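You operate a simulated robot arm through the tools that you are given. There is no shell and no other tool. Be economical: measure what you need, move in short steps, check, and stop when the job is done.

Carry out the task below with a simulated robot arm. There is one attempt and no reset: what you move stays moved.

JOB
Put things in order on the top of the games table. At the end: the blue lint roller stands where the brown small wooden brush stood; the brown small wooden brush is on the round green coaster; the orange shaker marked cheese stands on top of the orange can (marked "Tangerine"); the blue cup marked nine (marked "9") stands where the orange shaker marked cheese stood; whatever was shut is shut again. Leave all else as you found it, and nothing knocked over.

It is judged by the outcome, as a careful person would: the job done as asked, and still so three seconds after it is handed in. It fails if anything else is knocked over, pushed out of place, dropped, spilled or broken.

ROBOT AND FRAMES
A 6-joint arm with a two-finger parallel gripper, fixed in place. Base frame: the origin is at the foot of the arm, x ahead of it, y to its left, z up; the work surface is at about z = 0. Readings come in m, degrees, newtons and seconds.
With the tool pointing down near the work surface it reaches from about 0.18 to 0.46 m from the base axis. Its first joint turns from -70.0 to 70.0 degrees. Payload 1.9 kg.
The TCP is the grasp point between the finger pads, 0.023 m short of the fingertips. In the tool frame z runs along the fingers and y along their closing line. The gripper opens to 0.094 m. The fingers are 0.038 m wide and 0.01 m thick; the gripper's body (0.054 by 0.096 m) begins 0.039 m behind the TCP.
Orientation is that of the tool frame in the base frame, as [roll, pitch, yaw] about the fixed x, y, z axes, in that order (R = Rz(yaw) Ry(pitch) Rx(roll)). With the fingers straight down and closing along the base's y, the tool's x points along the base's -x, its y along +y and its z along -z.

CONTROLS
- The arm moves only by the tool drive_tool. Its argument "deltas" is a list of rows, each a list of 7 numbers: the shift along the tool's x, y, z in m, then the turn, a rotation vector about the tool's x, y, z in degrees, then the gripper command, from -1 (shut) to 1 (fully open), values between in proportion. In form: [[tx, ty, tz, ax, ay, az, hand], ...]. A call has 1 to 10 rows; each row shifts and turns the commanded pose from where the row before left it, along the tool's axes as they then stand. A row lasts 0.2 s, in which the tool goes at most 0.05 m and 8.6 degrees; a call with a longer step from one row to the next is refused whole, and so is a gripper value outside its range. A pose out of reach is approached as far as the arm can. The call stops where the force on the tool passes 40 N (or 10 N more than at its start, if that is more) or the arm is blocked; 0.2 s more then pass. Each finger travels about 0.108 m/s and halts on what it meets, pressing with about 22 N; the grip force reading is that of the motor and also rises with nothing between the fingers. The clock runs only during rows and for 0.2 s after the last one: add rows that do not move to give the fingers time. The reply holds the time, the measured pose of the TCP, the force on the tool along the base axes, the opening and the grip force, in the units named above and with some noise, and new pictures: "views" is both (left out), scene, wrist or none.
- Cameras (640 x 400 px; columns grow to the right, rows downward): "scene" is fixed at [0.0728, 0.3382, 0.4197]; the picture's right is [-0.50, -0.87, 0.00], its down [-0.53, 0.31, -0.79] and it looks along [0.68, -0.39, -0.61] (base axes); focal length 214 px, centre (320, 200). "wrist" rides on the gripper at [-0.039, 0, -0.044] in the tool frame; the picture's right is [0.00, -1.00, 0.00], its down [0.97, 0.00, -0.24] and it looks along [0.24, 0.00, 0.97] (tool axes); focal length 218 px, centre (320, 200).
- measure_at(camera, pixels): for up to 12 pixels [column, row] of the newest picture of that camera ("zoom" is the newest enlarged one), the place [x, y, z] in the base frame of the surface seen there, good to about 0.002 m. No time passes.
- inspect(camera, box): a new picture of the part [left, top, right, bottom] of that camera's present view, enlarged. No time passes.
- sign_off(): hands the job in; it is judged then, once.

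Work in short steps. Measure before you move; look again where a grasp or a placing could have gone wrong, and mend it. You have 80 turns and 120 pictures in all, those below and enlarged ones among them. Open the gripper and draw the arm clear of the work before you hand the job in, unless the task says otherwise; then end with one line.

The tools are called after ">>>" by a JSON object that holds its "fn" and its "kwargs". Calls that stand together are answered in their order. drive_tool: Moves the arm, as the interface text tells. Its arguments: {"type":"object","properties":{"deltas":{"type":"array"},"views":{"type":"string","enum":["both","scene","wrist","none"]}},"required":["deltas"]} The other tools are called the same way: measure_at (camera, pixels) gives the place of the surface under pixels of a picture; inspect (camera, box) takes an enlarged picture of a part of a camera's view; sign_off () hands the job in.

At the start:

```text
t: 0.0
tool_pos: [0.2575, 0.0577, 0.3389]
tool_rot: [180.0, 0.0, -180.0]
wrist_force: [-0.1, 0.2, -0.3]
finger_gap: 0.0942
gripper_force: 0.1
```

scene: 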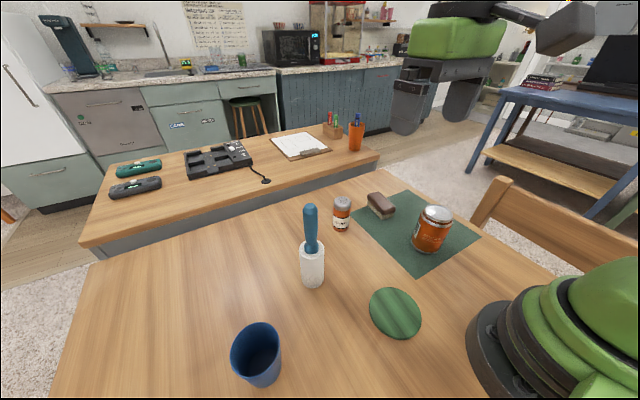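
wrist: 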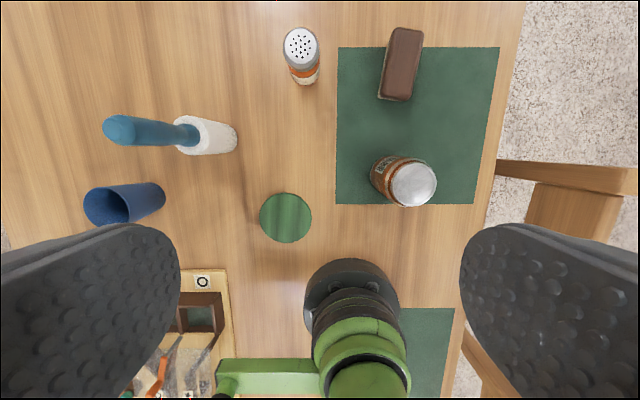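

The table shows the roller (312,265), cup (256,355), shaker (342,214), brush (381,205), can (432,228) and coaster (395,313). I enlarge and measure these.

>>> {"fn": "inspect", "kwargs": {"camera": "scene", "box": [220, 170, 500, 395]}}

>>> {"fn": "measure_at", "kwargs": {"camera": "wrist", "pixels": [[301, 42], [405, 33], [396, 97], [402, 62], [412, 184], [285, 218], [118, 130], [190, 134], [220, 138], [107, 207], [386, 175], [150, 190]]}}

>>> {"fn": "measure_at", "kwargs": {"camera": "scene", "pixels": [[343, 200], [340, 230], [381, 203], [435, 212], [428, 248], [395, 313], [310, 210], [312, 246], [313, 284], [256, 330], [256, 385], [280, 350]]}}

```text
1.78 times, centred on (360, 282) of scene
```

zoom: 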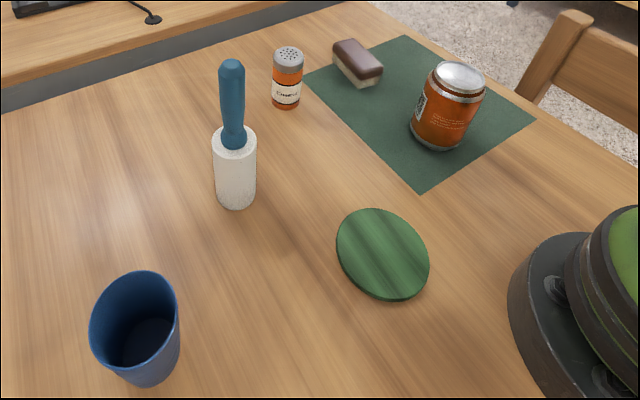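

```text
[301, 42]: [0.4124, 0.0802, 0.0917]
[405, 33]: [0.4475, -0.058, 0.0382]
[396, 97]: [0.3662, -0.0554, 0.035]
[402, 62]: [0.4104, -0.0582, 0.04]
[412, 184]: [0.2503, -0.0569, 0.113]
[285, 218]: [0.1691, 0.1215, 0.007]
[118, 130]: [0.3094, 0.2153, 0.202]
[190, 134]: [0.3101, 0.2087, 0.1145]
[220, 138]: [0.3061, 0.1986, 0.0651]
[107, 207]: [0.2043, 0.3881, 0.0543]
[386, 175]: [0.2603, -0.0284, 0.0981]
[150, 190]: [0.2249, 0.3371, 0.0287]
```

```text
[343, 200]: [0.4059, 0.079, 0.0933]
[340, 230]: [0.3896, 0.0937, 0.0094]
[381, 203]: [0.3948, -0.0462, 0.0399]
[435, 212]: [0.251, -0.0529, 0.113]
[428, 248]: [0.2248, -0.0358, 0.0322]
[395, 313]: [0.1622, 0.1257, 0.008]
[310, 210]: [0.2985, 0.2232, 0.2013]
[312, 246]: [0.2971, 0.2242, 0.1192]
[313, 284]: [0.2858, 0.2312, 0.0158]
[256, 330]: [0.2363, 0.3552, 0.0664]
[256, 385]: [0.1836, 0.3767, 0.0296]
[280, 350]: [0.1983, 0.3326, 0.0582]
```

The brush lies along x at about (0.407,-0.057), top z 0.04. I move above it with the hand open to measure it closer.

>>> {"fn": "drive_tool", "kwargs": {"deltas": [[-0.0238, -0.0191, 0.0232, 0, 0, 0, 1], [-0.0238, -0.0191, 0.0232, 0, 0, 0, 1], [-0.0238, -0.0191, 0.0232, 0, 0, 0, 1], [-0.0238, -0.0191, 0.0232, 0, 0, 0, 1], [-0.0238, -0.0191, 0.0232, 0, 0, 0, 1], [-0.0238, -0.0191, 0.0232, 0, 0, 0, 1], [0, 0, 0, 0, 0, 0, 1]]}}

```text
t: 1.6
tool_pos: [0.4011, -0.0584, 0.1981]
tool_rot: [-180.0, 0.1, 180.0]
wrist_force: [0.1, -0.5, 1.4]
finger_gap: 0.0939
gripper_force: 0.1
```

scene: 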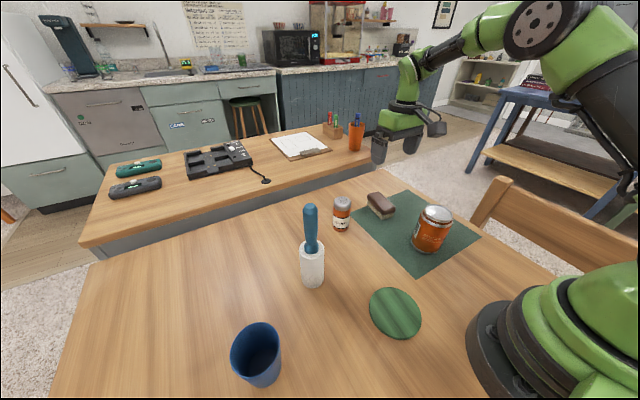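
wrist: 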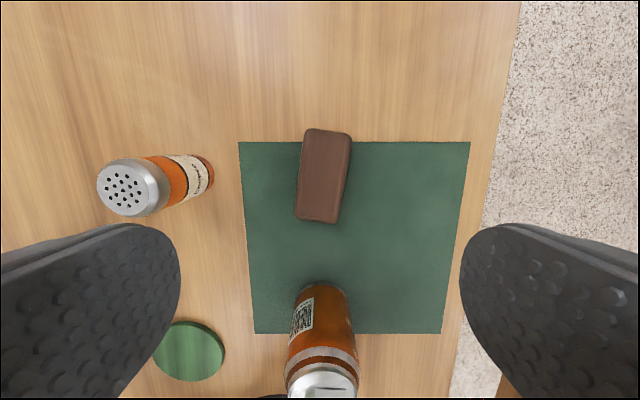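

The brush spans (305..352, 128..223). I measure its edges and the shaker/coaster here.

>>> {"fn": "measure_at", "kwargs": {"camera": "wrist", "pixels": [[310, 132], [348, 138], [299, 216], [334, 219], [323, 175], [125, 183], [189, 323], [189, 378], [158, 351], [222, 351], [190, 350]]}}

>>> {"fn": "inspect", "kwargs": {"camera": "scene", "box": [320, 180, 420, 242]}}

```text
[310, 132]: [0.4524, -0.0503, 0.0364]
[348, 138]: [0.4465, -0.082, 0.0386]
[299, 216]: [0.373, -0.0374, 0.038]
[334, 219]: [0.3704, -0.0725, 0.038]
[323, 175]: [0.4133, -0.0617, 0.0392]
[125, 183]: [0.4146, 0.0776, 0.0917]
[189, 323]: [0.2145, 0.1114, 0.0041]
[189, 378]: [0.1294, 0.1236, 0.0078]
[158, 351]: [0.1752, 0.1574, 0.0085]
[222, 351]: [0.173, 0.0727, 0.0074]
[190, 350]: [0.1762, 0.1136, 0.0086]
```

```text
6.40 times, centred on (370, 211) of scene
```

zoom: 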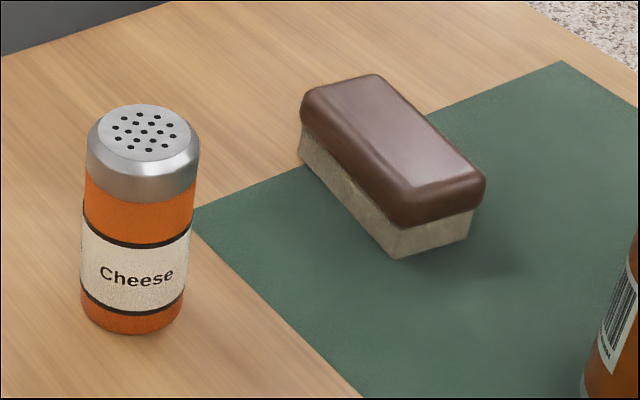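

Brush centre is (0.4105,-0.0605), turned about -8°. I turn to match, descend to z 0.03 and close.

>>> {"fn": "drive_tool", "kwargs": {"deltas": [[-0.0094, -0.0021, 0.02, 0, 0, 0, 1], [0, 0, 0.03, 0, 0, 8, 1], [0, 0, 0.04, 0, 0, 0, 1], [0, 0, 0.04, 0, 0, 0, 1], [0, 0, 0.0381, 0, 0, 0, 1], [0, 0, 0, 0, 0, 0, 1]], "views": "wrist"}}

```text
t: 3.0
tool_pos: [0.4113, -0.059, 0.0306]
tool_rot: [180.0, 0.1, 171.8]
wrist_force: [0.1, -0.2, 0.1]
finger_gap: 0.094
gripper_force: 0.0
```

wrist: 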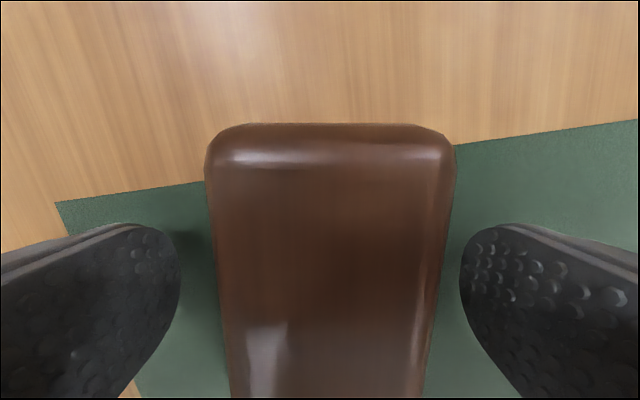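

The brush is squarely between the fingers. I close and lift.

>>> {"fn": "drive_tool", "kwargs": {"deltas": [[0, -0.0013, 0, 0, 0, 0, 0], [0, 0, 0, 0, 0, 0, -1], [0, 0, 0, 0, 0, 0, -1], [0, 0, 0, 0, 0, 0, -1], [0, 0, 0, 0, 0, 0, -1], [0, 0, -0.02, 0, 0, 0, -1], [0, 0, -0.04, 0, 0, 0, -1], [0, 0, -0.04, 0, 0, 0, -1], [0, 0, -0.04, 0, 0, 0, -1], [0, 0, -0.03, 0, 0, 0, -1]]}}

```text
t: 5.2
tool_pos: [0.4108, -0.06, 0.2]
tool_rot: [-180.0, 0.0, 172.0]
wrist_force: [0.4, -0.6, 0.6]
finger_gap: 0.0455
gripper_force: 22.0
```

scene: 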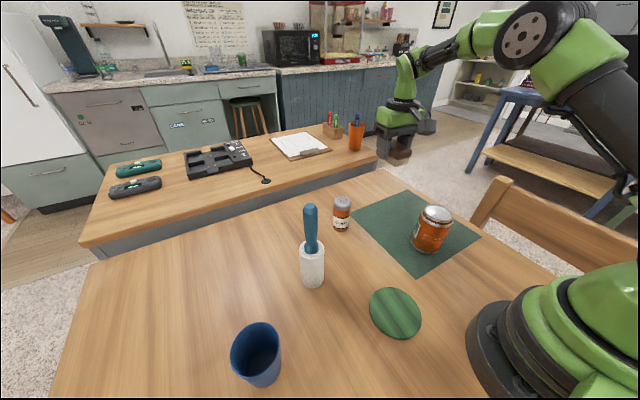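
wrist: 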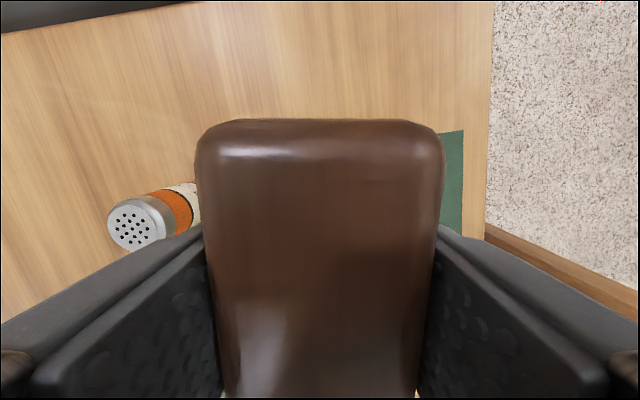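

Brush held (gap 0.0455). I check the coaster's rim from the scene view before carrying, and check the roller too.

>>> {"fn": "measure_at", "kwargs": {"camera": "scene", "pixels": [[371, 311], [420, 318], [392, 289], [400, 337], [395, 313], [380, 295], [414, 331], [306, 285], [320, 285], [314, 209], [302, 250], [323, 250]]}}

>>> {"fn": "drive_tool", "kwargs": {"deltas": [[0, 0, 0, 0, 0, -8, -1], [0.0398, 0.0292, 0, 0, 0, 0, -1], [0.0398, 0.0292, 0, 0, 0, 0, -1], [0.0398, 0.0292, 0, 0, 0, 0, -1], [0.0398, 0.0292, 0, 0, 0, 0, -1], [0.0398, 0.0292, 0, 0, 0, 0, -1], [0.0398, 0.0292, 0.02, 0, 0, 0, -1], [0, 0, 0, 0, 0, 0, -1]]}}

```text
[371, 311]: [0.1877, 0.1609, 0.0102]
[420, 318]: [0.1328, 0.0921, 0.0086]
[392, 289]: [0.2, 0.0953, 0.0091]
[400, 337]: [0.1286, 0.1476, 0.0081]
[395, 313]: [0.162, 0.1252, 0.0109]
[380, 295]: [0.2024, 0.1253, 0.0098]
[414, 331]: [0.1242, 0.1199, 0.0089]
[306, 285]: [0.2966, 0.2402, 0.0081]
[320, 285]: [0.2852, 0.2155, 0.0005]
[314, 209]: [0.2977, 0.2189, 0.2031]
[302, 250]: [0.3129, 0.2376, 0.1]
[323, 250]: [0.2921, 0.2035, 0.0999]
```

```text
refused: row 7 steps farther than a row can; nothing moved
```

The coaster's centre comes out near (0.165,0.122). The move was refused for one long row, so I resend it in shorter steps.

>>> {"fn": "drive_tool", "kwargs": {"deltas": [[0, 0, 0, 0, 0, -8, -1], [0.0351, 0.0259, 0, 0, 0, 0, -1], [0.0351, 0.0259, 0, 0, 0, 0, -1], [0.0351, 0.0259, 0, 0, 0, 0, -1], [0.0351, 0.0259, 0, 0, 0, 0, -1], [0.0351, 0.0259, 0.01, 0, 0, 0, -1], [0.0351, 0.0259, 0.02, 0, 0, 0, -1], [0.0351, 0.0259, 0.02, 0, 0, 0, -1], [0, 0, 0.03, 0, 0, 0, -1], [0, 0, 0, 0, 0, 0, -1]]}}

```text
t: 7.4
tool_pos: [0.1654, 0.1238, 0.1207]
tool_rot: [-180.0, 0.1, -180.0]
wrist_force: [0.2, -0.6, -0.9]
finger_gap: 0.0453
gripper_force: 22.3
```

scene: 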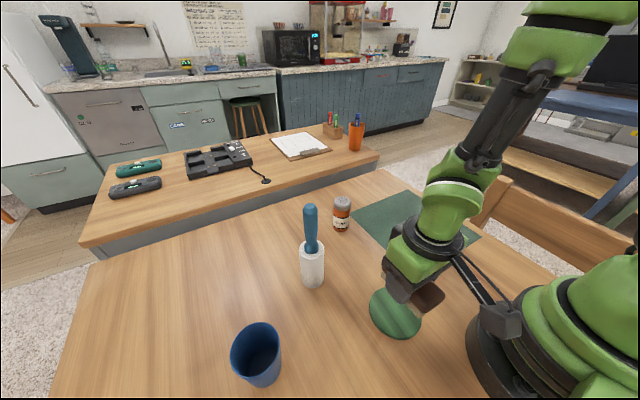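
wrist: 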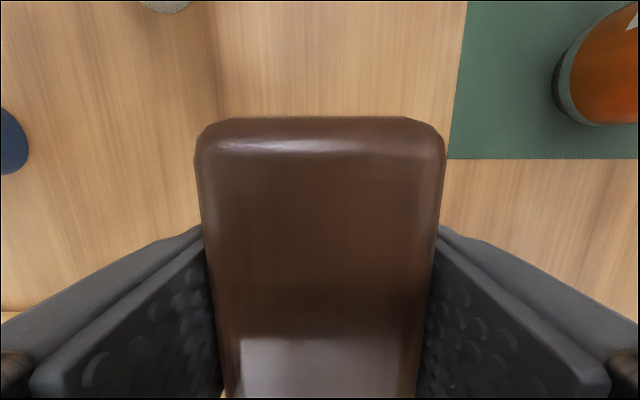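

The brush is above the coaster at (0.165,0.124). I lower to z≈0.041.

>>> {"fn": "drive_tool", "kwargs": {"deltas": [[0, -0.002, 0.035, 0, 0, 0, -1], [0, 0, 0.03, 0, 0, 0, -1], [0, 0, 0.0095, 0, 0, 0, -1], [0, 0, 0.004, 0, 0, 0, -1], [0, 0, 0, 0, 0, 0, -1]]}}

```text
t: 8.6
tool_pos: [0.1662, 0.1185, 0.042]
tool_rot: [-179.9, 0.2, 180.0]
wrist_force: [0.8, -0.4, -0.2]
finger_gap: 0.0455
gripper_force: 21.8
```

scene: 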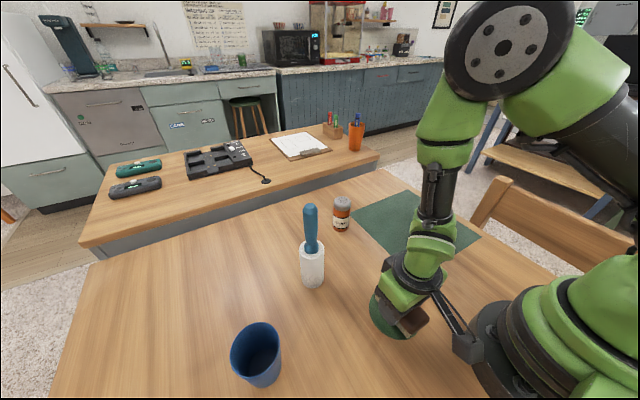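
wrist: 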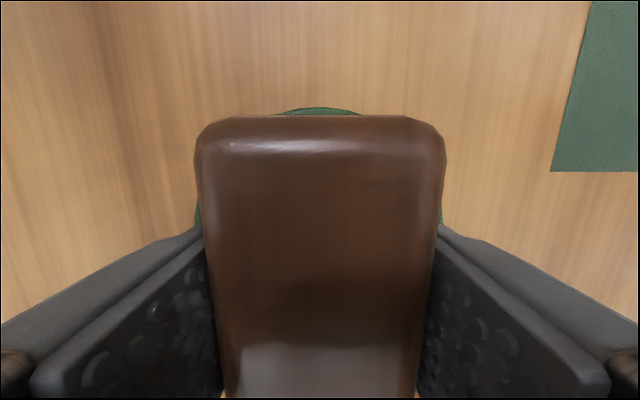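

The coaster shows evenly on both sides of the brush. I ease down a touch more to contact.

>>> {"fn": "drive_tool", "kwargs": {"deltas": [[0, 0, 0.002, 0, 0, 0, -1], [0, 0, 0.001, 0, 0, 0, -1], [0, 0, 0, 0, 0, 0, -1]], "views": "none"}}

```text
t: 9.4
tool_pos: [0.1655, 0.1186, 0.0407]
tool_rot: [179.9, 0.1, 180.0]
wrist_force: [-0.8, -1.3, 0.1]
finger_gap: 0.0454
gripper_force: 21.8
```

No contact force yet; a little lower.

>>> {"fn": "drive_tool", "kwargs": {"deltas": [[0, 0, 0.0015, 0, 0, 0, -1], [0, 0, 0.001, 0, 0, 0, -1], [0, 0, 0, 0, 0, 0, -1]], "views": "none"}}

```text
t: 10.2
tool_pos: [0.1655, 0.1196, 0.0367]
tool_rot: [180.0, 0.1, 180.0]
wrist_force: [-0.7, -1.4, 18.0]
finger_gap: 0.0453
gripper_force: 22.3
```

Contact (18 N). I open slowly, then rise.

>>> {"fn": "drive_tool", "kwargs": {"deltas": [[0, 0, -0.001, 0, 0, 0, -1], [0, 0, 0, 0, 0, 0, 0.2], [0, 0, 0, 0, 0, 0, 0.7], [0, 0, 0, 0, 0, 0, 0.7], [0, 0, -0.03, 0, 0, 0, 0.7], [0, 0, -0.04, 0, 0, 0, 0.7], [0, 0, -0.05, 0, 0, 0, 1], [0, 0, -0.05, 0, 0, 0, 1], [0, 0, -0.05, 0, 0, 0, 1], [0, 0, -0.05, 0, 0, 0, 1]]}}

```text
t: 12.4
tool_pos: [0.1646, 0.1193, 0.3068]
tool_rot: [179.9, 0.0, -179.9]
wrist_force: [0.1, -0.2, 0.1]
finger_gap: 0.0941
gripper_force: 0.1
```

scene: 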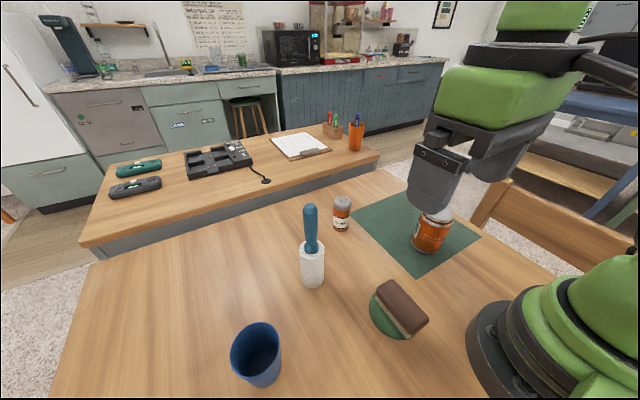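
wrist: 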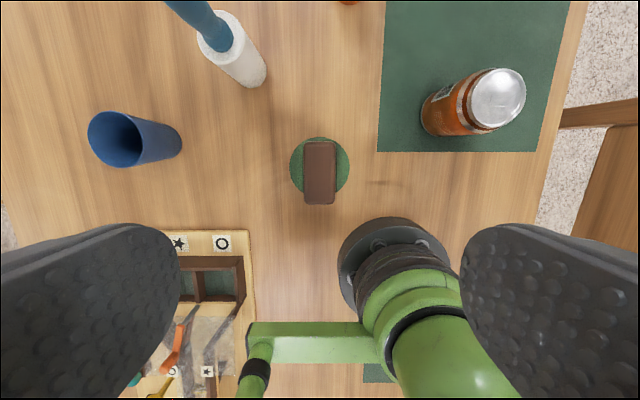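

The brush lies on the coaster; I zoom to check how well it is centred.

>>> {"fn": "inspect", "kwargs": {"camera": "scene", "box": [350, 265, 450, 345]}}

>>> {"fn": "measure_at", "kwargs": {"camera": "wrist", "pixels": [[292, 168], [348, 168], [320, 138], [307, 143], [334, 143], [306, 202], [334, 203], [210, 40], [118, 138], [165, 145]]}}

```text
5.00 times, centred on (400, 305) of scene
```

zoom: 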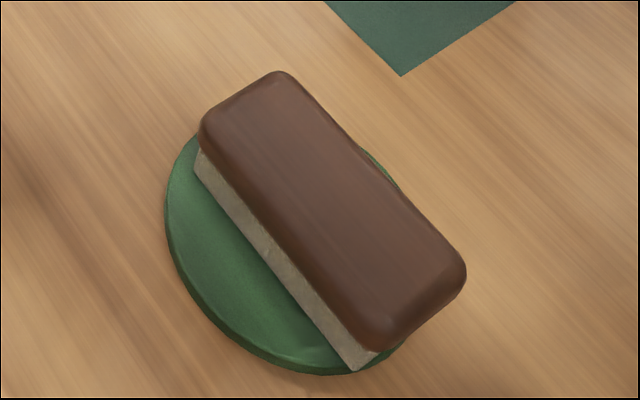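

```text
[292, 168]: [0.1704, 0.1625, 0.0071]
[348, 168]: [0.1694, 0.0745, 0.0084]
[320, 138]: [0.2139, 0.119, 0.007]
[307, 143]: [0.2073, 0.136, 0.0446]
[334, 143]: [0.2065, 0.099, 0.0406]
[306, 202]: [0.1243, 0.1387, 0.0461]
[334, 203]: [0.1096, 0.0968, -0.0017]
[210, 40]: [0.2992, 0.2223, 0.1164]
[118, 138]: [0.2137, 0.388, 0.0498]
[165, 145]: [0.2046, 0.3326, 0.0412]
```

Brush centre is within 4 mm of the coaster centre. Next the roller: I go above it at about (0.303,0.219) at z 0.29 to look.

>>> {"fn": "drive_tool", "kwargs": {"deltas": [[-0.0277, 0.02, 0, 0, 0, 0, 1], [-0.0277, 0.02, 0, 0, 0, 0, 1], [-0.0277, 0.02, 0, 0, 0, 0, 1], [-0.0277, 0.02, 0.007, 0, 0, 0, 1], [-0.0277, 0.02, 0.01, 0, 0, 0, 0.5], [0, 0, 0, 0, 0, 0, 0.3]]}}

```text
t: 13.8
tool_pos: [0.3019, 0.2204, 0.2908]
tool_rot: [180.0, 0.0, 180.0]
wrist_force: [-0.1, 0.4, -0.2]
finger_gap: 0.0609
gripper_force: 0.1
```

scene: 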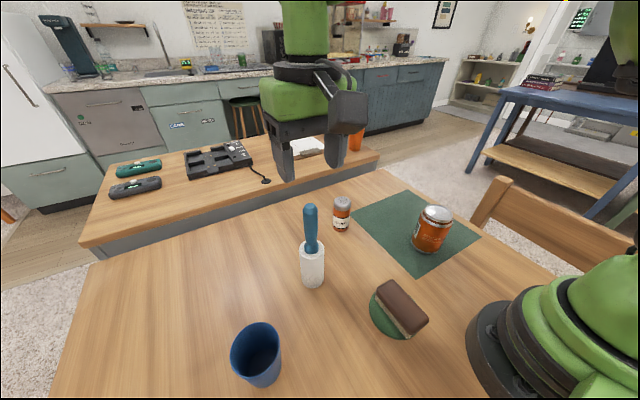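
wrist: 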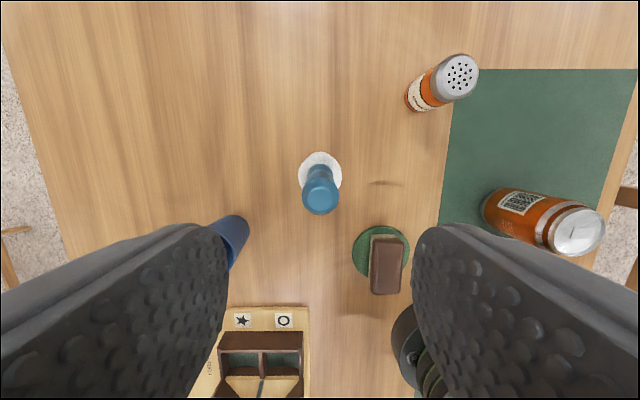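

>>> {"fn": "measure_at", "kwargs": {"camera": "wrist", "pixels": [[320, 200], [304, 200], [338, 200], [320, 212], [320, 172], [301, 170], [340, 170], [320, 154], [457, 77], [575, 230]]}}

>>> {"fn": "inspect", "kwargs": {"camera": "scene", "box": [285, 195, 345, 295]}}

```text
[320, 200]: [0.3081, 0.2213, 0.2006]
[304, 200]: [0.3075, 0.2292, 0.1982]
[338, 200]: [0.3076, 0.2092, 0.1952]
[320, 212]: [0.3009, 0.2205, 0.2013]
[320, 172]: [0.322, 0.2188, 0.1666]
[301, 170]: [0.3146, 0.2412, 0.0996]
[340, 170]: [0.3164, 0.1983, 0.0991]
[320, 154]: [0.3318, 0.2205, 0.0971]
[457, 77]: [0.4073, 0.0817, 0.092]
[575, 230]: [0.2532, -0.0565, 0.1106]
```

```text
4.00 times, centred on (315, 245) of scene
```

zoom: 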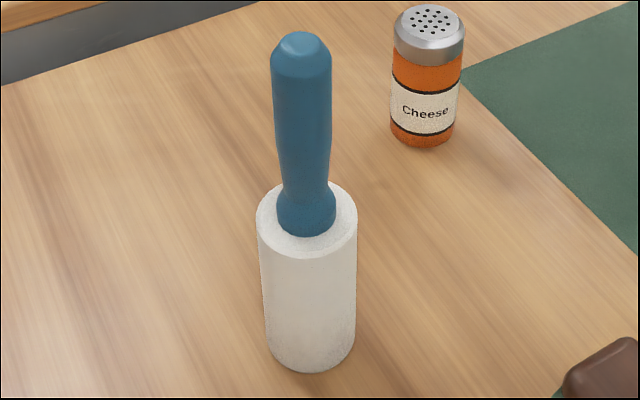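

Handle axis is at about (0.309,0.2195), top 0.202. I centre on it, descend to z 0.172 and close.

>>> {"fn": "drive_tool", "kwargs": {"deltas": [[-0.007, -0.001, 0, 0, 0, 0, 0.3], [0, 0, 0.03, 0, 0, 0, 0.3], [0, 0, 0.03, 0, 0, 0, 0.3], [0, 0, 0.03, 0, 0, 0, 0.3], [0, 0, 0.028, 0, 0, 0, 0.3], [0, 0, 0, 0, 0, 0, 0.3]]}}

```text
t: 15.2
tool_pos: [0.3092, 0.2188, 0.1728]
tool_rot: [-180.0, 0.1, 179.9]
wrist_force: [0.1, 0.5, 0.0]
finger_gap: 0.0611
gripper_force: 0.1
```

scene: 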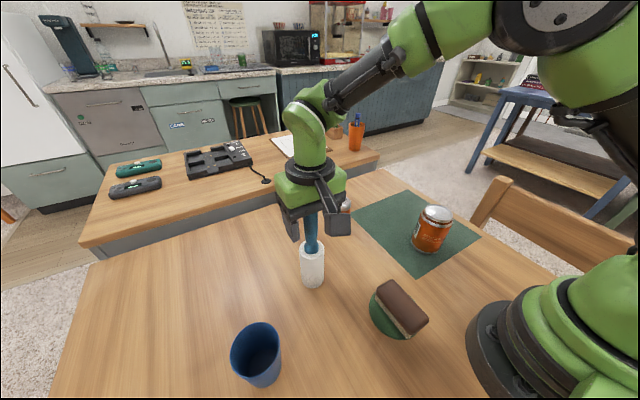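
wrist: 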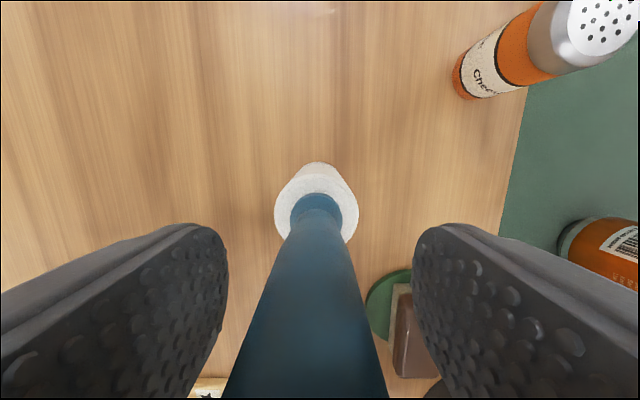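

The handle looks slightly left of centre at the bottom of the picture (~305); I measure before closing.

>>> {"fn": "measure_at", "kwargs": {"camera": "wrist", "pixels": [[240, 370], [305, 370], [376, 370], [262, 310], [310, 310], [362, 310], [310, 395]]}}

```text
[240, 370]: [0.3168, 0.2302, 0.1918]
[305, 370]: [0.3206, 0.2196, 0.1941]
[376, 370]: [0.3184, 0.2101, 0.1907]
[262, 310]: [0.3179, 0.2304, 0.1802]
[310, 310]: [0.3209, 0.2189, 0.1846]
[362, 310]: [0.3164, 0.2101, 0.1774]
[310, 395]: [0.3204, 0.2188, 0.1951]
```

Handle centre y≈0.2203, only ~1 mm off. I shift that, close and lift.

>>> {"fn": "drive_tool", "kwargs": {"deltas": [[0, 0.0012, 0, 0, 0, 0, 0], [0, 0, 0, 0, 0, 0, -0.4], [0, 0, 0, 0, 0, 0, -1], [0, 0, 0, 0, 0, 0, -1], [0, 0, 0, 0, 0, 0, -1], [0, 0, -0.01, 0, 0, 0, -1], [0, 0, 0, 0, 0, 0, -1]]}}

```text
t: 16.8
tool_pos: [0.3098, 0.2192, 0.1829]
tool_rot: [179.9, 0.0, -180.0]
wrist_force: [0.3, -0.4, -1.5]
finger_gap: 0.0238
gripper_force: 21.6
```

scene: 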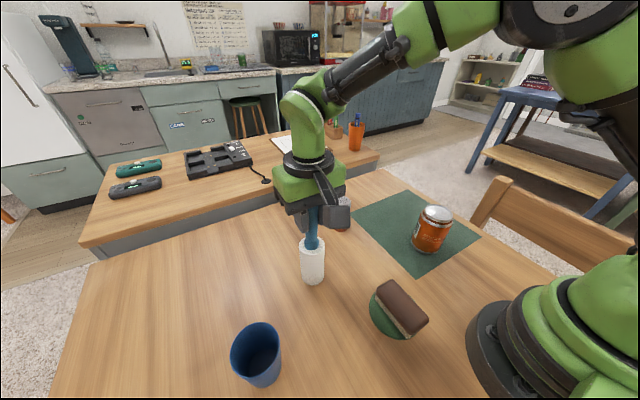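
wrist: 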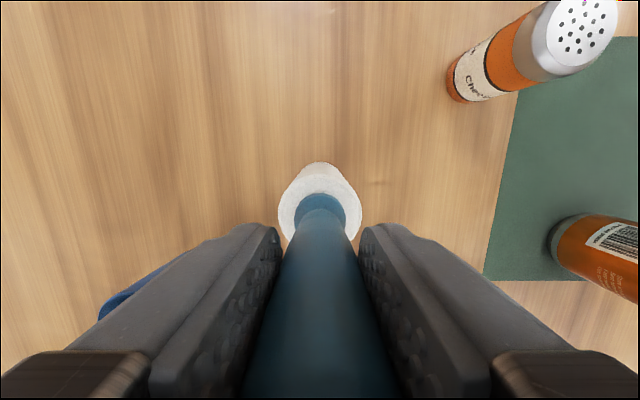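

Roller held (gap 0.024), lifted upright. I raise it to z≈0.30 so its foot clears the shaker and can.

>>> {"fn": "drive_tool", "kwargs": {"deltas": [[0, 0, -0.03, 0, 0, 0, -1], [0, 0, -0.045, 0, 0, 0, -1], [0, 0, -0.045, 0, 0, 0, -1], [0, -0.03, 0, 0, 0, 0, -1], [-0.01, -0.04, 0, 0, 0, 0, -1], [0, 0, 0, 0, 0, 0, -1]]}}

```text
t: 18.2
tool_pos: [0.3205, 0.1509, 0.3011]
tool_rot: [180.0, 0.1, -180.0]
wrist_force: [1.0, -0.4, -1.0]
finger_gap: 0.0239
gripper_force: 22.6
```

scene: 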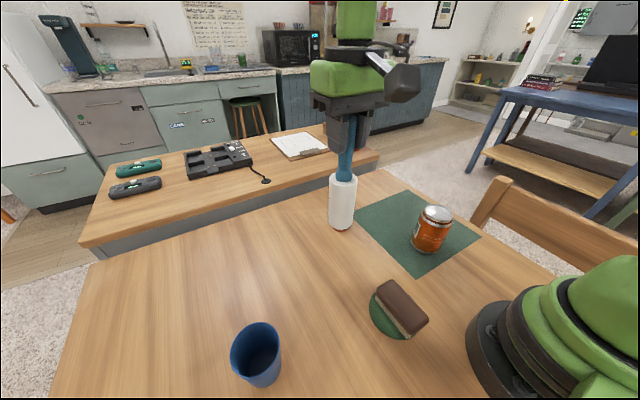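
wrist: 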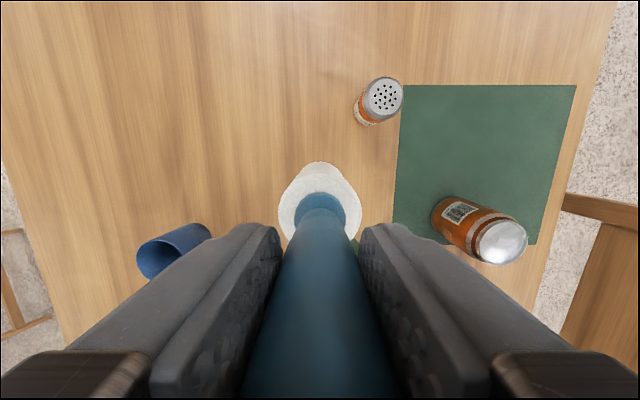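

Held steady. I pass between shaker and can along x≈0.33 to y -0.06, then out to x 0.41.

>>> {"fn": "drive_tool", "kwargs": {"deltas": [[-0.01, -0.04, 0, 0, 0, 0, -1], [0, -0.045, 0, 0, 0, 0, -1], [0, -0.045, 0, 0, 0, 0, -1], [0, -0.045, 0, 0, 0, 0, -1], [-0.02, -0.0355, 0, 0, 0, 0, -1], [-0.03, 0, 0, 0, 0, 0, -1], [-0.03, 0, 0.02, 0, 0, 0, -1], [0, 0, 0.03, 0, 0, 0, -1], [0, 0, 0.03, 0, 0, 0, -1], [0, 0, 0, 0, 0, 0, -1]]}}

```text
t: 20.4
tool_pos: [0.4088, -0.0611, 0.2217]
tool_rot: [-180.0, 0.0, -179.9]
wrist_force: [0.8, 0.1, 0.1]
finger_gap: 0.0239
gripper_force: 22.0
```

scene: 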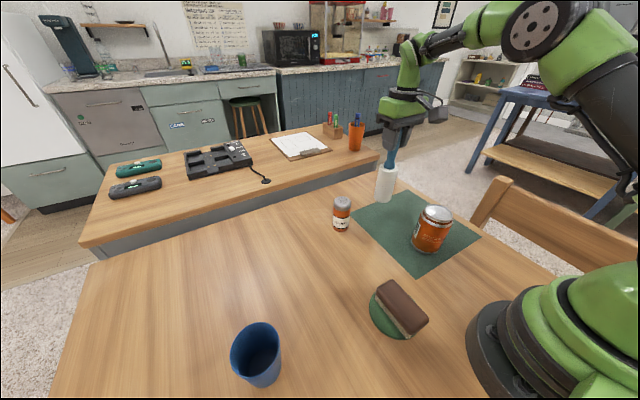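
wrist: 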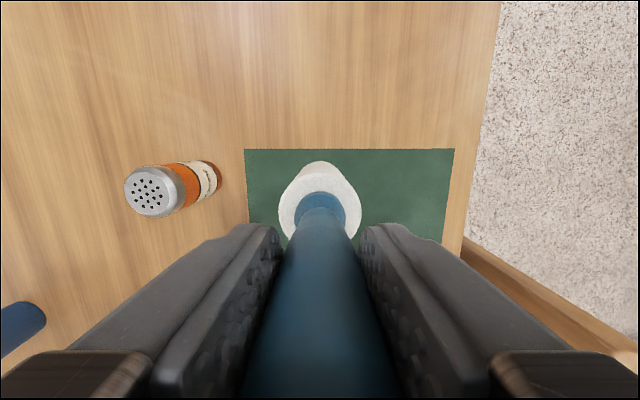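

Roller is over the brush's spot. I check where the mat's far edge lies relative to the foot.

>>> {"fn": "measure_at", "kwargs": {"camera": "wrist", "pixels": [[260, 150], [260, 154], [380, 152], [400, 180], [380, 146]]}}

>>> {"fn": "drive_tool", "kwargs": {"deltas": [[-0.001, 0, 0.03, 0, 0, 0, -1], [0, 0, 0.012, 0, 0, 0, -1], [0, 0, 0, 0, 0, 0, -1]], "views": "none"}}

```text
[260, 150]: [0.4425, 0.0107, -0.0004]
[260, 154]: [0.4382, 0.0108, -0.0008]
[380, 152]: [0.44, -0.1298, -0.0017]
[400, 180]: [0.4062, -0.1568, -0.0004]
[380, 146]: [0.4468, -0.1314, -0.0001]
```

```text
t: 21.2
tool_pos: [0.4107, -0.0605, 0.1782]
tool_rot: [-180.0, 0.0, -179.9]
wrist_force: [0.8, -0.5, -0.4]
finger_gap: 0.0237
gripper_force: 22.5
```

The mat edge is x≈0.442, beyond the foot. I lower gently to contact.

>>> {"fn": "drive_tool", "kwargs": {"deltas": [[0, 0, 0.003, 0, 0, 0, -1], [0, 0, 0.0015, 0, 0, 0, -1], [0, 0, 0, 0, 0, 0, -1]], "views": "none"}}

```text
t: 22.0
tool_pos: [0.4107, -0.0612, 0.1758]
tool_rot: [179.9, 0.1, 180.0]
wrist_force: [0.0, 0.0, -0.4]
finger_gap: 0.0243
gripper_force: 22.0
```

>>> {"fn": "drive_tool", "kwargs": {"deltas": [[0, 0, 0.001, 0, 0, 0, -1], [0, 0, 0.001, 0, 0, 0, -1], [0, 0, 0, 0, 0, 0, -1]], "views": "scene"}}

```text
t: 22.8
tool_pos: [0.4108, -0.0601, 0.1753]
tool_rot: [179.9, 0.1, -179.9]
wrist_force: [-2.2, 1.1, 11.3]
finger_gap: 0.0242
gripper_force: 21.8
```

scene: 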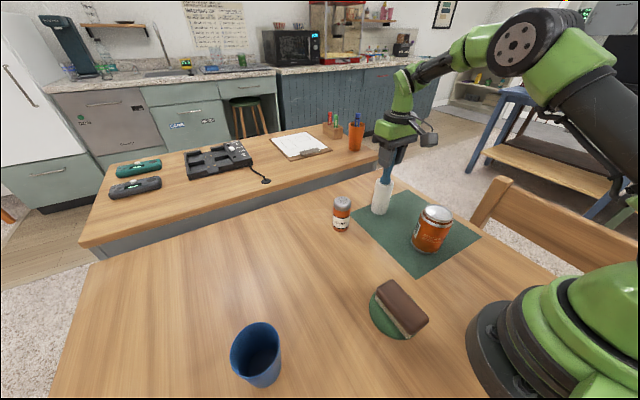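

Contact at 11 N. I release gently and rise straight up.

>>> {"fn": "drive_tool", "kwargs": {"deltas": [[0, 0, -0.0005, 0, 0, 0, -0.4], [0, 0, 0, 0, 0, 0, 0], [0, 0, 0, 0, 0, 0, 0.3], [0, 0, 0, 0, 0, 0, 0.3], [0, 0, -0.03, 0, 0, 0, 0.3], [0, 0, -0.03, 0, 0, 0, 0.3], [0, 0, -0.04, 0, 0, 0, 0.3], [0, 0, -0.03, 0, 0, 0, 0.3]]}}

```text
t: 24.6
tool_pos: [0.4126, -0.0614, 0.3077]
tool_rot: [180.0, 0.2, -180.0]
wrist_force: [-0.4, 0.0, 0.2]
finger_gap: 0.0609
gripper_force: 0.0
```

scene: 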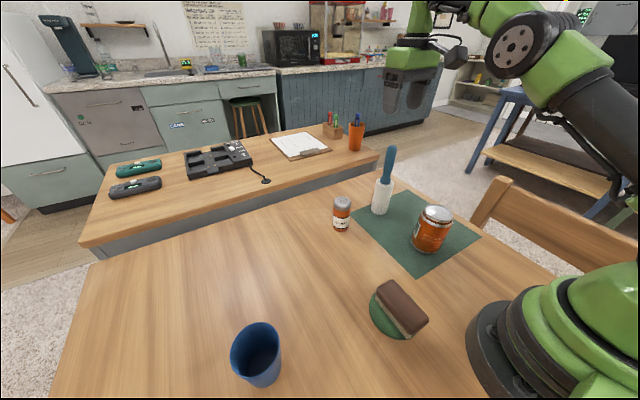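
wrist: 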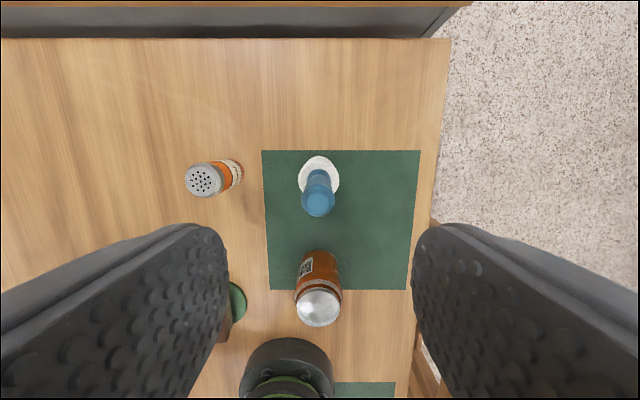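

The roller stands upright. Now to the shaker at about (0.408,0.081): I move above it at z 0.20.

>>> {"fn": "drive_tool", "kwargs": {"deltas": [[0, 0.04, 0, 0, 0, 0, 0.5], [0, 0.04, 0, 0, 0, 0, 0.5], [0, 0.04, 0.01, 0, 0, 0, 0.6], [0.004, 0.0225, 0.03, 0, 0, 0, 0.6], [0, 0, 0.04, 0, 0, 0, 0.6], [0, 0, 0.027, 0, 0, 0, 0.6], [0, 0, 0, 0, 0, 0, 0.6]], "views": "wrist"}}

```text
t: 26.2
tool_pos: [0.4066, 0.08, 0.1985]
tool_rot: [180.0, -0.1, 179.8]
wrist_force: [0.2, -0.8, -0.8]
finger_gap: 0.0752
gripper_force: 0.1
```

wrist: 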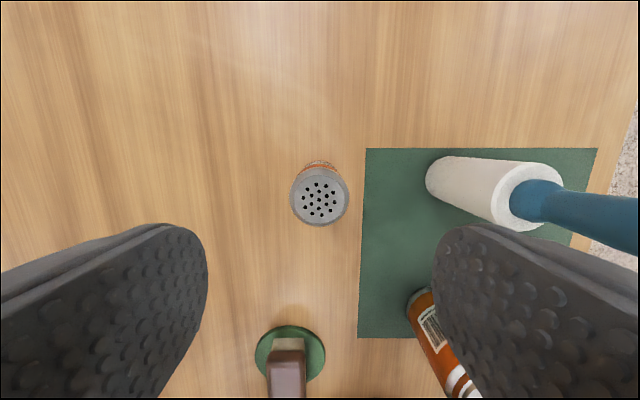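

>>> {"fn": "measure_at", "kwargs": {"camera": "wrist", "pixels": [[320, 177], [320, 217], [296, 197], [344, 197], [320, 197], [320, 165]]}}

```text
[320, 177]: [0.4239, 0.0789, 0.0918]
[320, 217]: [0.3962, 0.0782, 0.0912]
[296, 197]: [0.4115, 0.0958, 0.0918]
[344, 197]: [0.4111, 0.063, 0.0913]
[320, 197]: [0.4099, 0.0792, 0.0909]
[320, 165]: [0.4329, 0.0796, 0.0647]
```

Shaker centre (0.410,0.0793). I descend to z 0.065 and close.

>>> {"fn": "drive_tool", "kwargs": {"deltas": [[-0.0034, -0.0007, 0.03, 0, 0, 0, 0.6], [0, 0, 0.04, 0, 0, 0, 0.6], [0, 0, 0.04, 0, 0, 0, 0.6], [0, 0, 0.0235, 0, 0, 0, 0.6], [0, 0, 0, 0, 0, 0, 0.6], [0, 0, 0, 0, 0, 0, 0], [0, 0, 0, 0, 0, 0, -0.6], [0, 0, 0, 0, 0, 0, -1], [0, 0, 0, 0, 0, 0, -1], [0, 0, 0, 0, 0, 0, -1]]}}

```text
t: 28.4
tool_pos: [0.4112, 0.0807, 0.0646]
tool_rot: [180.0, 0.1, 179.9]
wrist_force: [-0.6, -0.5, -0.6]
finger_gap: 0.0431
gripper_force: 21.9
```

scene: 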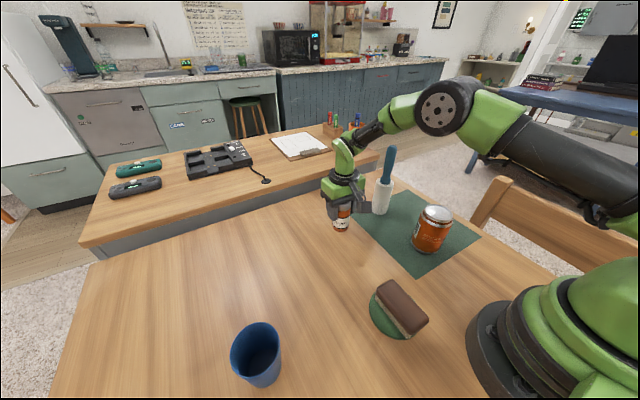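
wrist: 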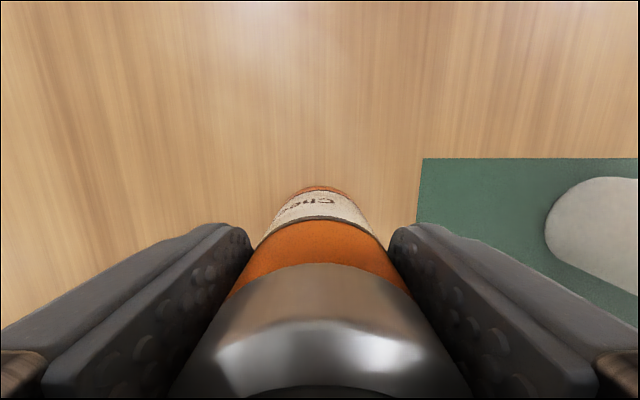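

Shaker gripped (gap 0.043). I lift it and zoom on the can to find its top's centre.

>>> {"fn": "drive_tool", "kwargs": {"deltas": [[0, 0, -0.02, 0, 0, 0, -1], [0, 0, -0.04, 0, 0, 0, -1], [0, 0, -0.05, 0, 0, 0, -1], [0, 0, -0.05, 0, 0, 0, -1], [0.03, 0, 0, 0, 0, 0, -1], [0, 0, 0, 0, 0, 0, -1]]}}

>>> {"fn": "inspect", "kwargs": {"camera": "scene", "box": [402, 195, 466, 260]}}

```text
t: 29.8
tool_pos: [0.3808, 0.0793, 0.225]
tool_rot: [180.0, 0.1, 180.0]
wrist_force: [0.7, 0.8, -1.1]
finger_gap: 0.0433
gripper_force: 21.8
```

scene: 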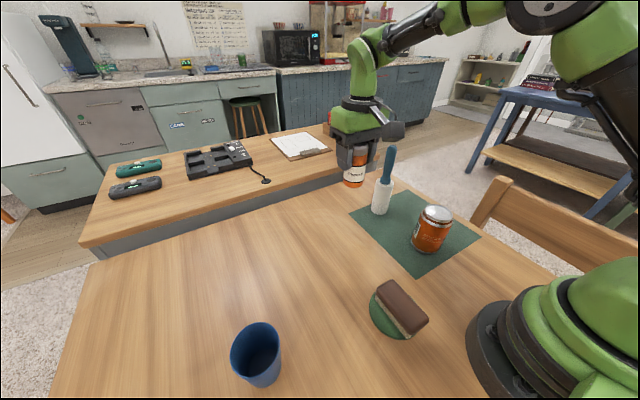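
wrist: 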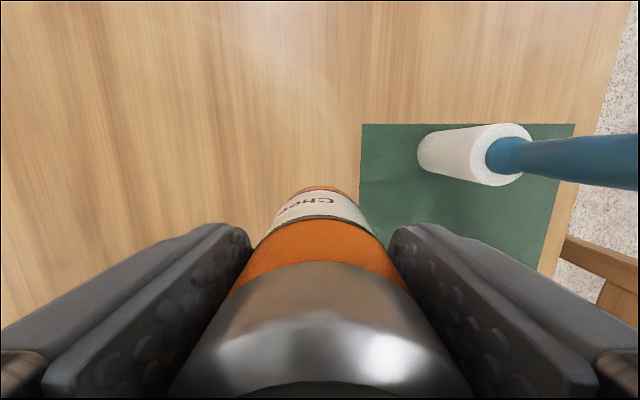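

```text
6.15 times, centred on (434, 228) of scene
```

zoom: 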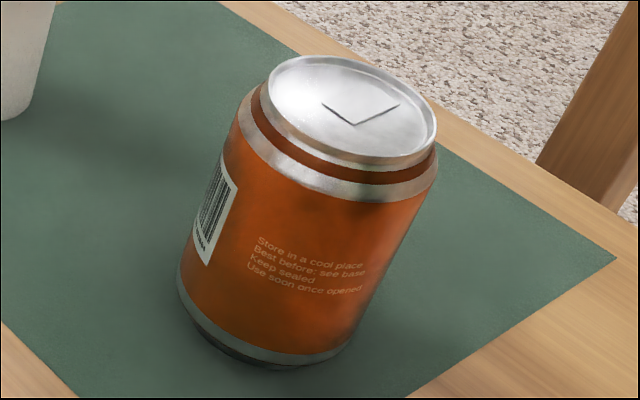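

The can's lid is plain with a raised rim; I measure opposite rim points and the lid.

>>> {"fn": "measure_at", "kwargs": {"camera": "zoom", "pixels": [[269, 92], [433, 135], [310, 59], [385, 163], [350, 109], [275, 72], [428, 155], [400, 78], [300, 140], [390, 145], [300, 75]]}}

```text
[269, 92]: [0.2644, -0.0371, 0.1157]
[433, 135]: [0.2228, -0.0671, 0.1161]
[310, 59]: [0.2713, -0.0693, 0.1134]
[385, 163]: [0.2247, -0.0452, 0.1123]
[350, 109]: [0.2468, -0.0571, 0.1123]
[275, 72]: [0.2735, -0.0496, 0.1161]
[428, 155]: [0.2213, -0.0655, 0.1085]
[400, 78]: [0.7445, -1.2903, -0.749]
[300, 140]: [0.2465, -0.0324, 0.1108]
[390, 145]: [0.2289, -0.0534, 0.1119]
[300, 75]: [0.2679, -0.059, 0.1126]
```

Lid centre about (0.250,-0.057), rim z 0.116, lid 0.1125. I carry the shaker over it at z 0.225.

>>> {"fn": "drive_tool", "kwargs": {"deltas": [[0.0261, -0.0272, 0, 0, 0, 0, -1], [0.0261, -0.0272, 0, 0, 0, 0, -1], [0.0261, -0.0272, 0, 0, 0, 0, -1], [0.0261, -0.0272, 0, 0, 0, 0, -1], [0.0259, -0.0273, 0, 0, 0, 0, -1], [0, 0, 0.02, 0, 0, 0, -1], [0, 0, 0.01, 0, 0, 0, -1], [0, 0, 0, 0, 0, 0, -1]]}}

>>> {"fn": "inspect", "kwargs": {"camera": "scene", "box": [390, 160, 480, 260]}}

```text
t: 31.6
tool_pos: [0.2482, -0.0553, 0.1952]
tool_rot: [180.0, 0.1, 180.0]
wrist_force: [0.8, 0.4, -1.3]
finger_gap: 0.0434
gripper_force: 21.4
```

scene: 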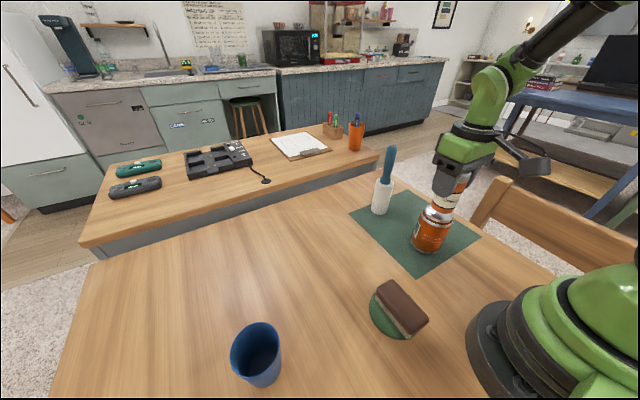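
wrist: 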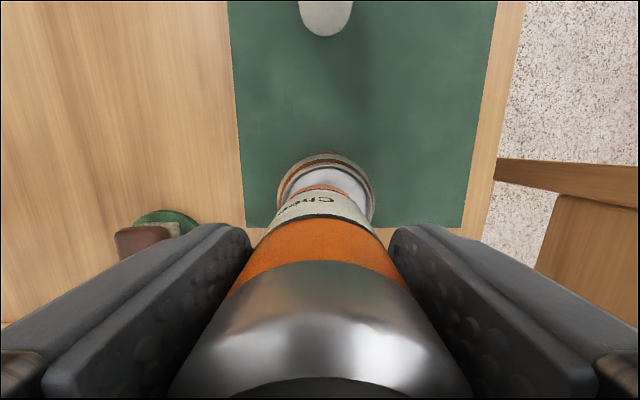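

```text
4.00 times, centred on (435, 210) of scene
```

zoom: 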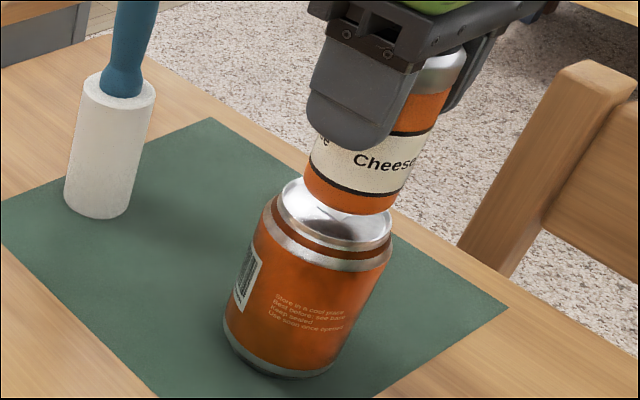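

In the wrist view the lid (cols 279–372) sits slightly right of the shaker. I measure the rim and the shaker's foot.

>>> {"fn": "measure_at", "kwargs": {"camera": "wrist", "pixels": [[282, 195], [369, 195], [325, 166], [325, 160], [290, 180], [360, 180], [320, 186], [295, 195], [345, 195], [325, 176]]}}

>>> {"fn": "inspect", "kwargs": {"camera": "wrist", "box": [255, 130, 395, 240]}}

```text
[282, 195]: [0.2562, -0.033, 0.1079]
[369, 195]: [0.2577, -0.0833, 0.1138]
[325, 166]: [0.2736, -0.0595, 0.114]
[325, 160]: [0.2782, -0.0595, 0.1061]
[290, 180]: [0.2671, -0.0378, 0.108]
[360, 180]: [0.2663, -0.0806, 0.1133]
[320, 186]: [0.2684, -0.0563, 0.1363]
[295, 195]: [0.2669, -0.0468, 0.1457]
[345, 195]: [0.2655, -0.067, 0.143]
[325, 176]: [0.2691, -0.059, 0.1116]
```

```text
3.64 times, centred on (325, 185) of wrist
```

zoom: 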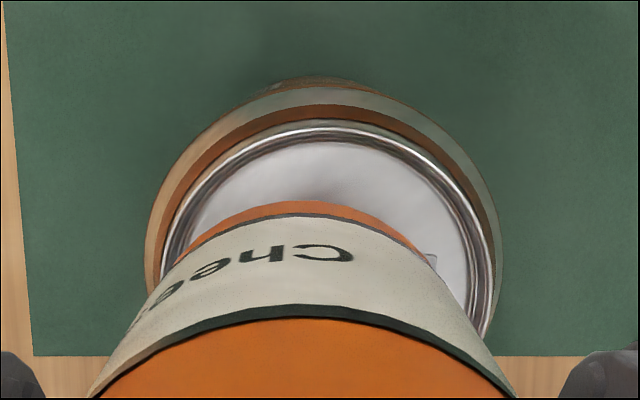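

The lid's centre is ~3.5 mm toward -y of the shaker; x matches. I shift and lower slowly.

>>> {"fn": "drive_tool", "kwargs": {"deltas": [[0, -0.0035, 0, 0, 0, 0, -1], [0, 0, 0.008, 0, 0, 0, -1], [0, 0, 0.005, 0, 0, 0, -1], [0, 0, 0.002, 0, 0, 0, -1], [0, 0, 0, 0, 0, 0, -1]], "views": "none"}}

>>> {"fn": "inspect", "kwargs": {"camera": "wrist", "box": [255, 130, 395, 240]}}

```text
t: 32.8
tool_pos: [0.2501, -0.0609, 0.1811]
tool_rot: [179.9, 0.0, 179.9]
wrist_force: [0.6, -0.4, -1.7]
finger_gap: 0.0431
gripper_force: 22.1
```

```text
3.64 times, centred on (325, 185) of wrist
```

zoom: 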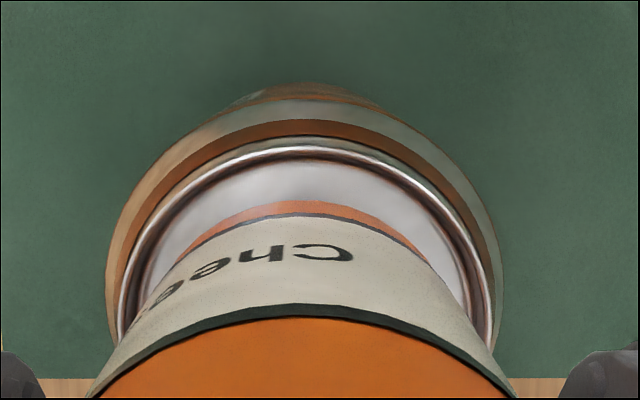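

Well centred now. I lower in small steps until contact.

>>> {"fn": "drive_tool", "kwargs": {"deltas": [[0, 0, 0.002, 0, 0, 0, -1], [0, 0, 0.001, 0, 0, 0, -1], [0, 0, 0, 0, 0, 0, -1]], "views": "none"}}

```text
t: 33.6
tool_pos: [0.2504, -0.0586, 0.177]
tool_rot: [180.0, 0.1, -180.0]
wrist_force: [1.0, -1.1, 11.9]
finger_gap: 0.0432
gripper_force: 22.2
```

Contact at z 0.177, as expected for the lid recess. I release and rise.

>>> {"fn": "drive_tool", "kwargs": {"deltas": [[0, 0, -0.0005, 0, 0, 0, -0.4], [0, 0, 0, 0, 0, 0, 0.2], [0, 0, 0, 0, 0, 0, 0.6], [0, 0, 0, 0, 0, 0, 0.6], [0, 0, -0.03, 0, 0, 0, 0.6], [0, 0, -0.03, 0, 0, 0, 0.6], [0, 0, -0.04, 0, 0, 0, 0.6], [0, 0, -0.04, 0, 0, 0, 0.6], [0, 0, 0, 0, 0, 0, 0.6]]}}

>>> {"fn": "inspect", "kwargs": {"camera": "scene", "box": [360, 140, 480, 260]}}

```text
t: 35.6
tool_pos: [0.2513, -0.0593, 0.318]
tool_rot: [-180.0, 0.2, -180.0]
wrist_force: [-0.4, -0.7, -0.7]
finger_gap: 0.0752
gripper_force: 0.0
```

scene: 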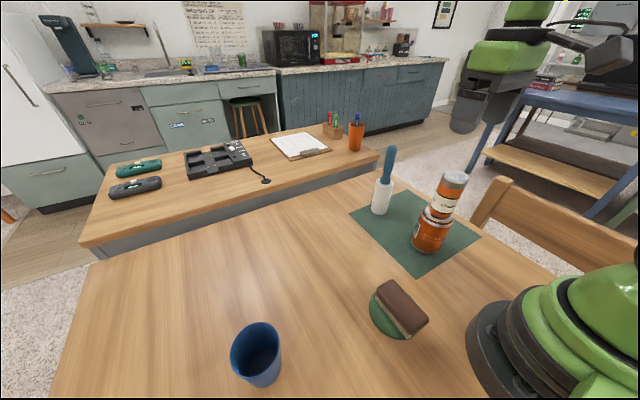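
wrist: 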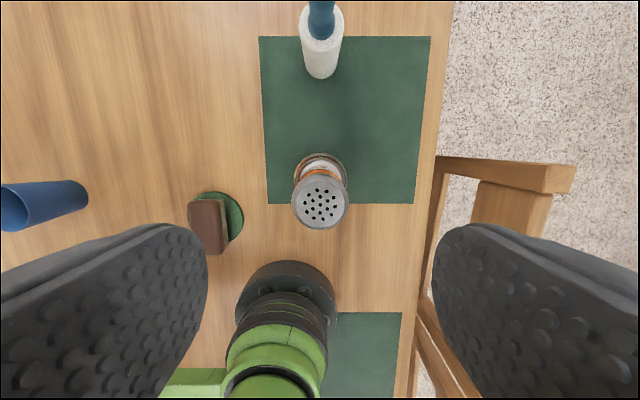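

```text
3.33 times, centred on (420, 200) of scene
```

zoom: 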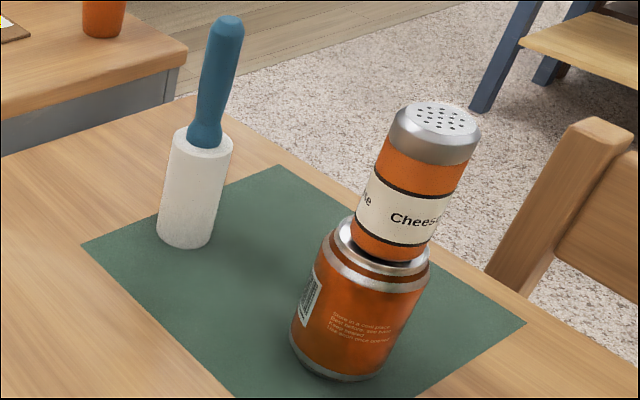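

The shaker stands seated on the can. Now the cup: I swing at height to above (0.21,0.34).

>>> {"fn": "drive_tool", "kwargs": {"deltas": [[0, 0.045, 0, 0, 0, 0, 1], [0, 0.045, 0, 0, 0, 0, 1], [0, 0.045, 0, 0, 0, 0, 1], [0, 0.045, 0, 0, 0, 0, 1], [0.01, 0.045, 0, 0, 0, 0, 1], [0.01, 0.045, 0, 0, 0, 0, 1], [0.01, 0.045, 0, 0, 0, 0, 1], [0.01, 0.045, 0.02, 0, 0, 0, 1], [0, 0.03, 0.03, 0, 0, 0, 1], [0, 0, 0, 0, 0, 0, 1]]}}

```text
refused: row 8 steps farther than a row can; nothing moved
```

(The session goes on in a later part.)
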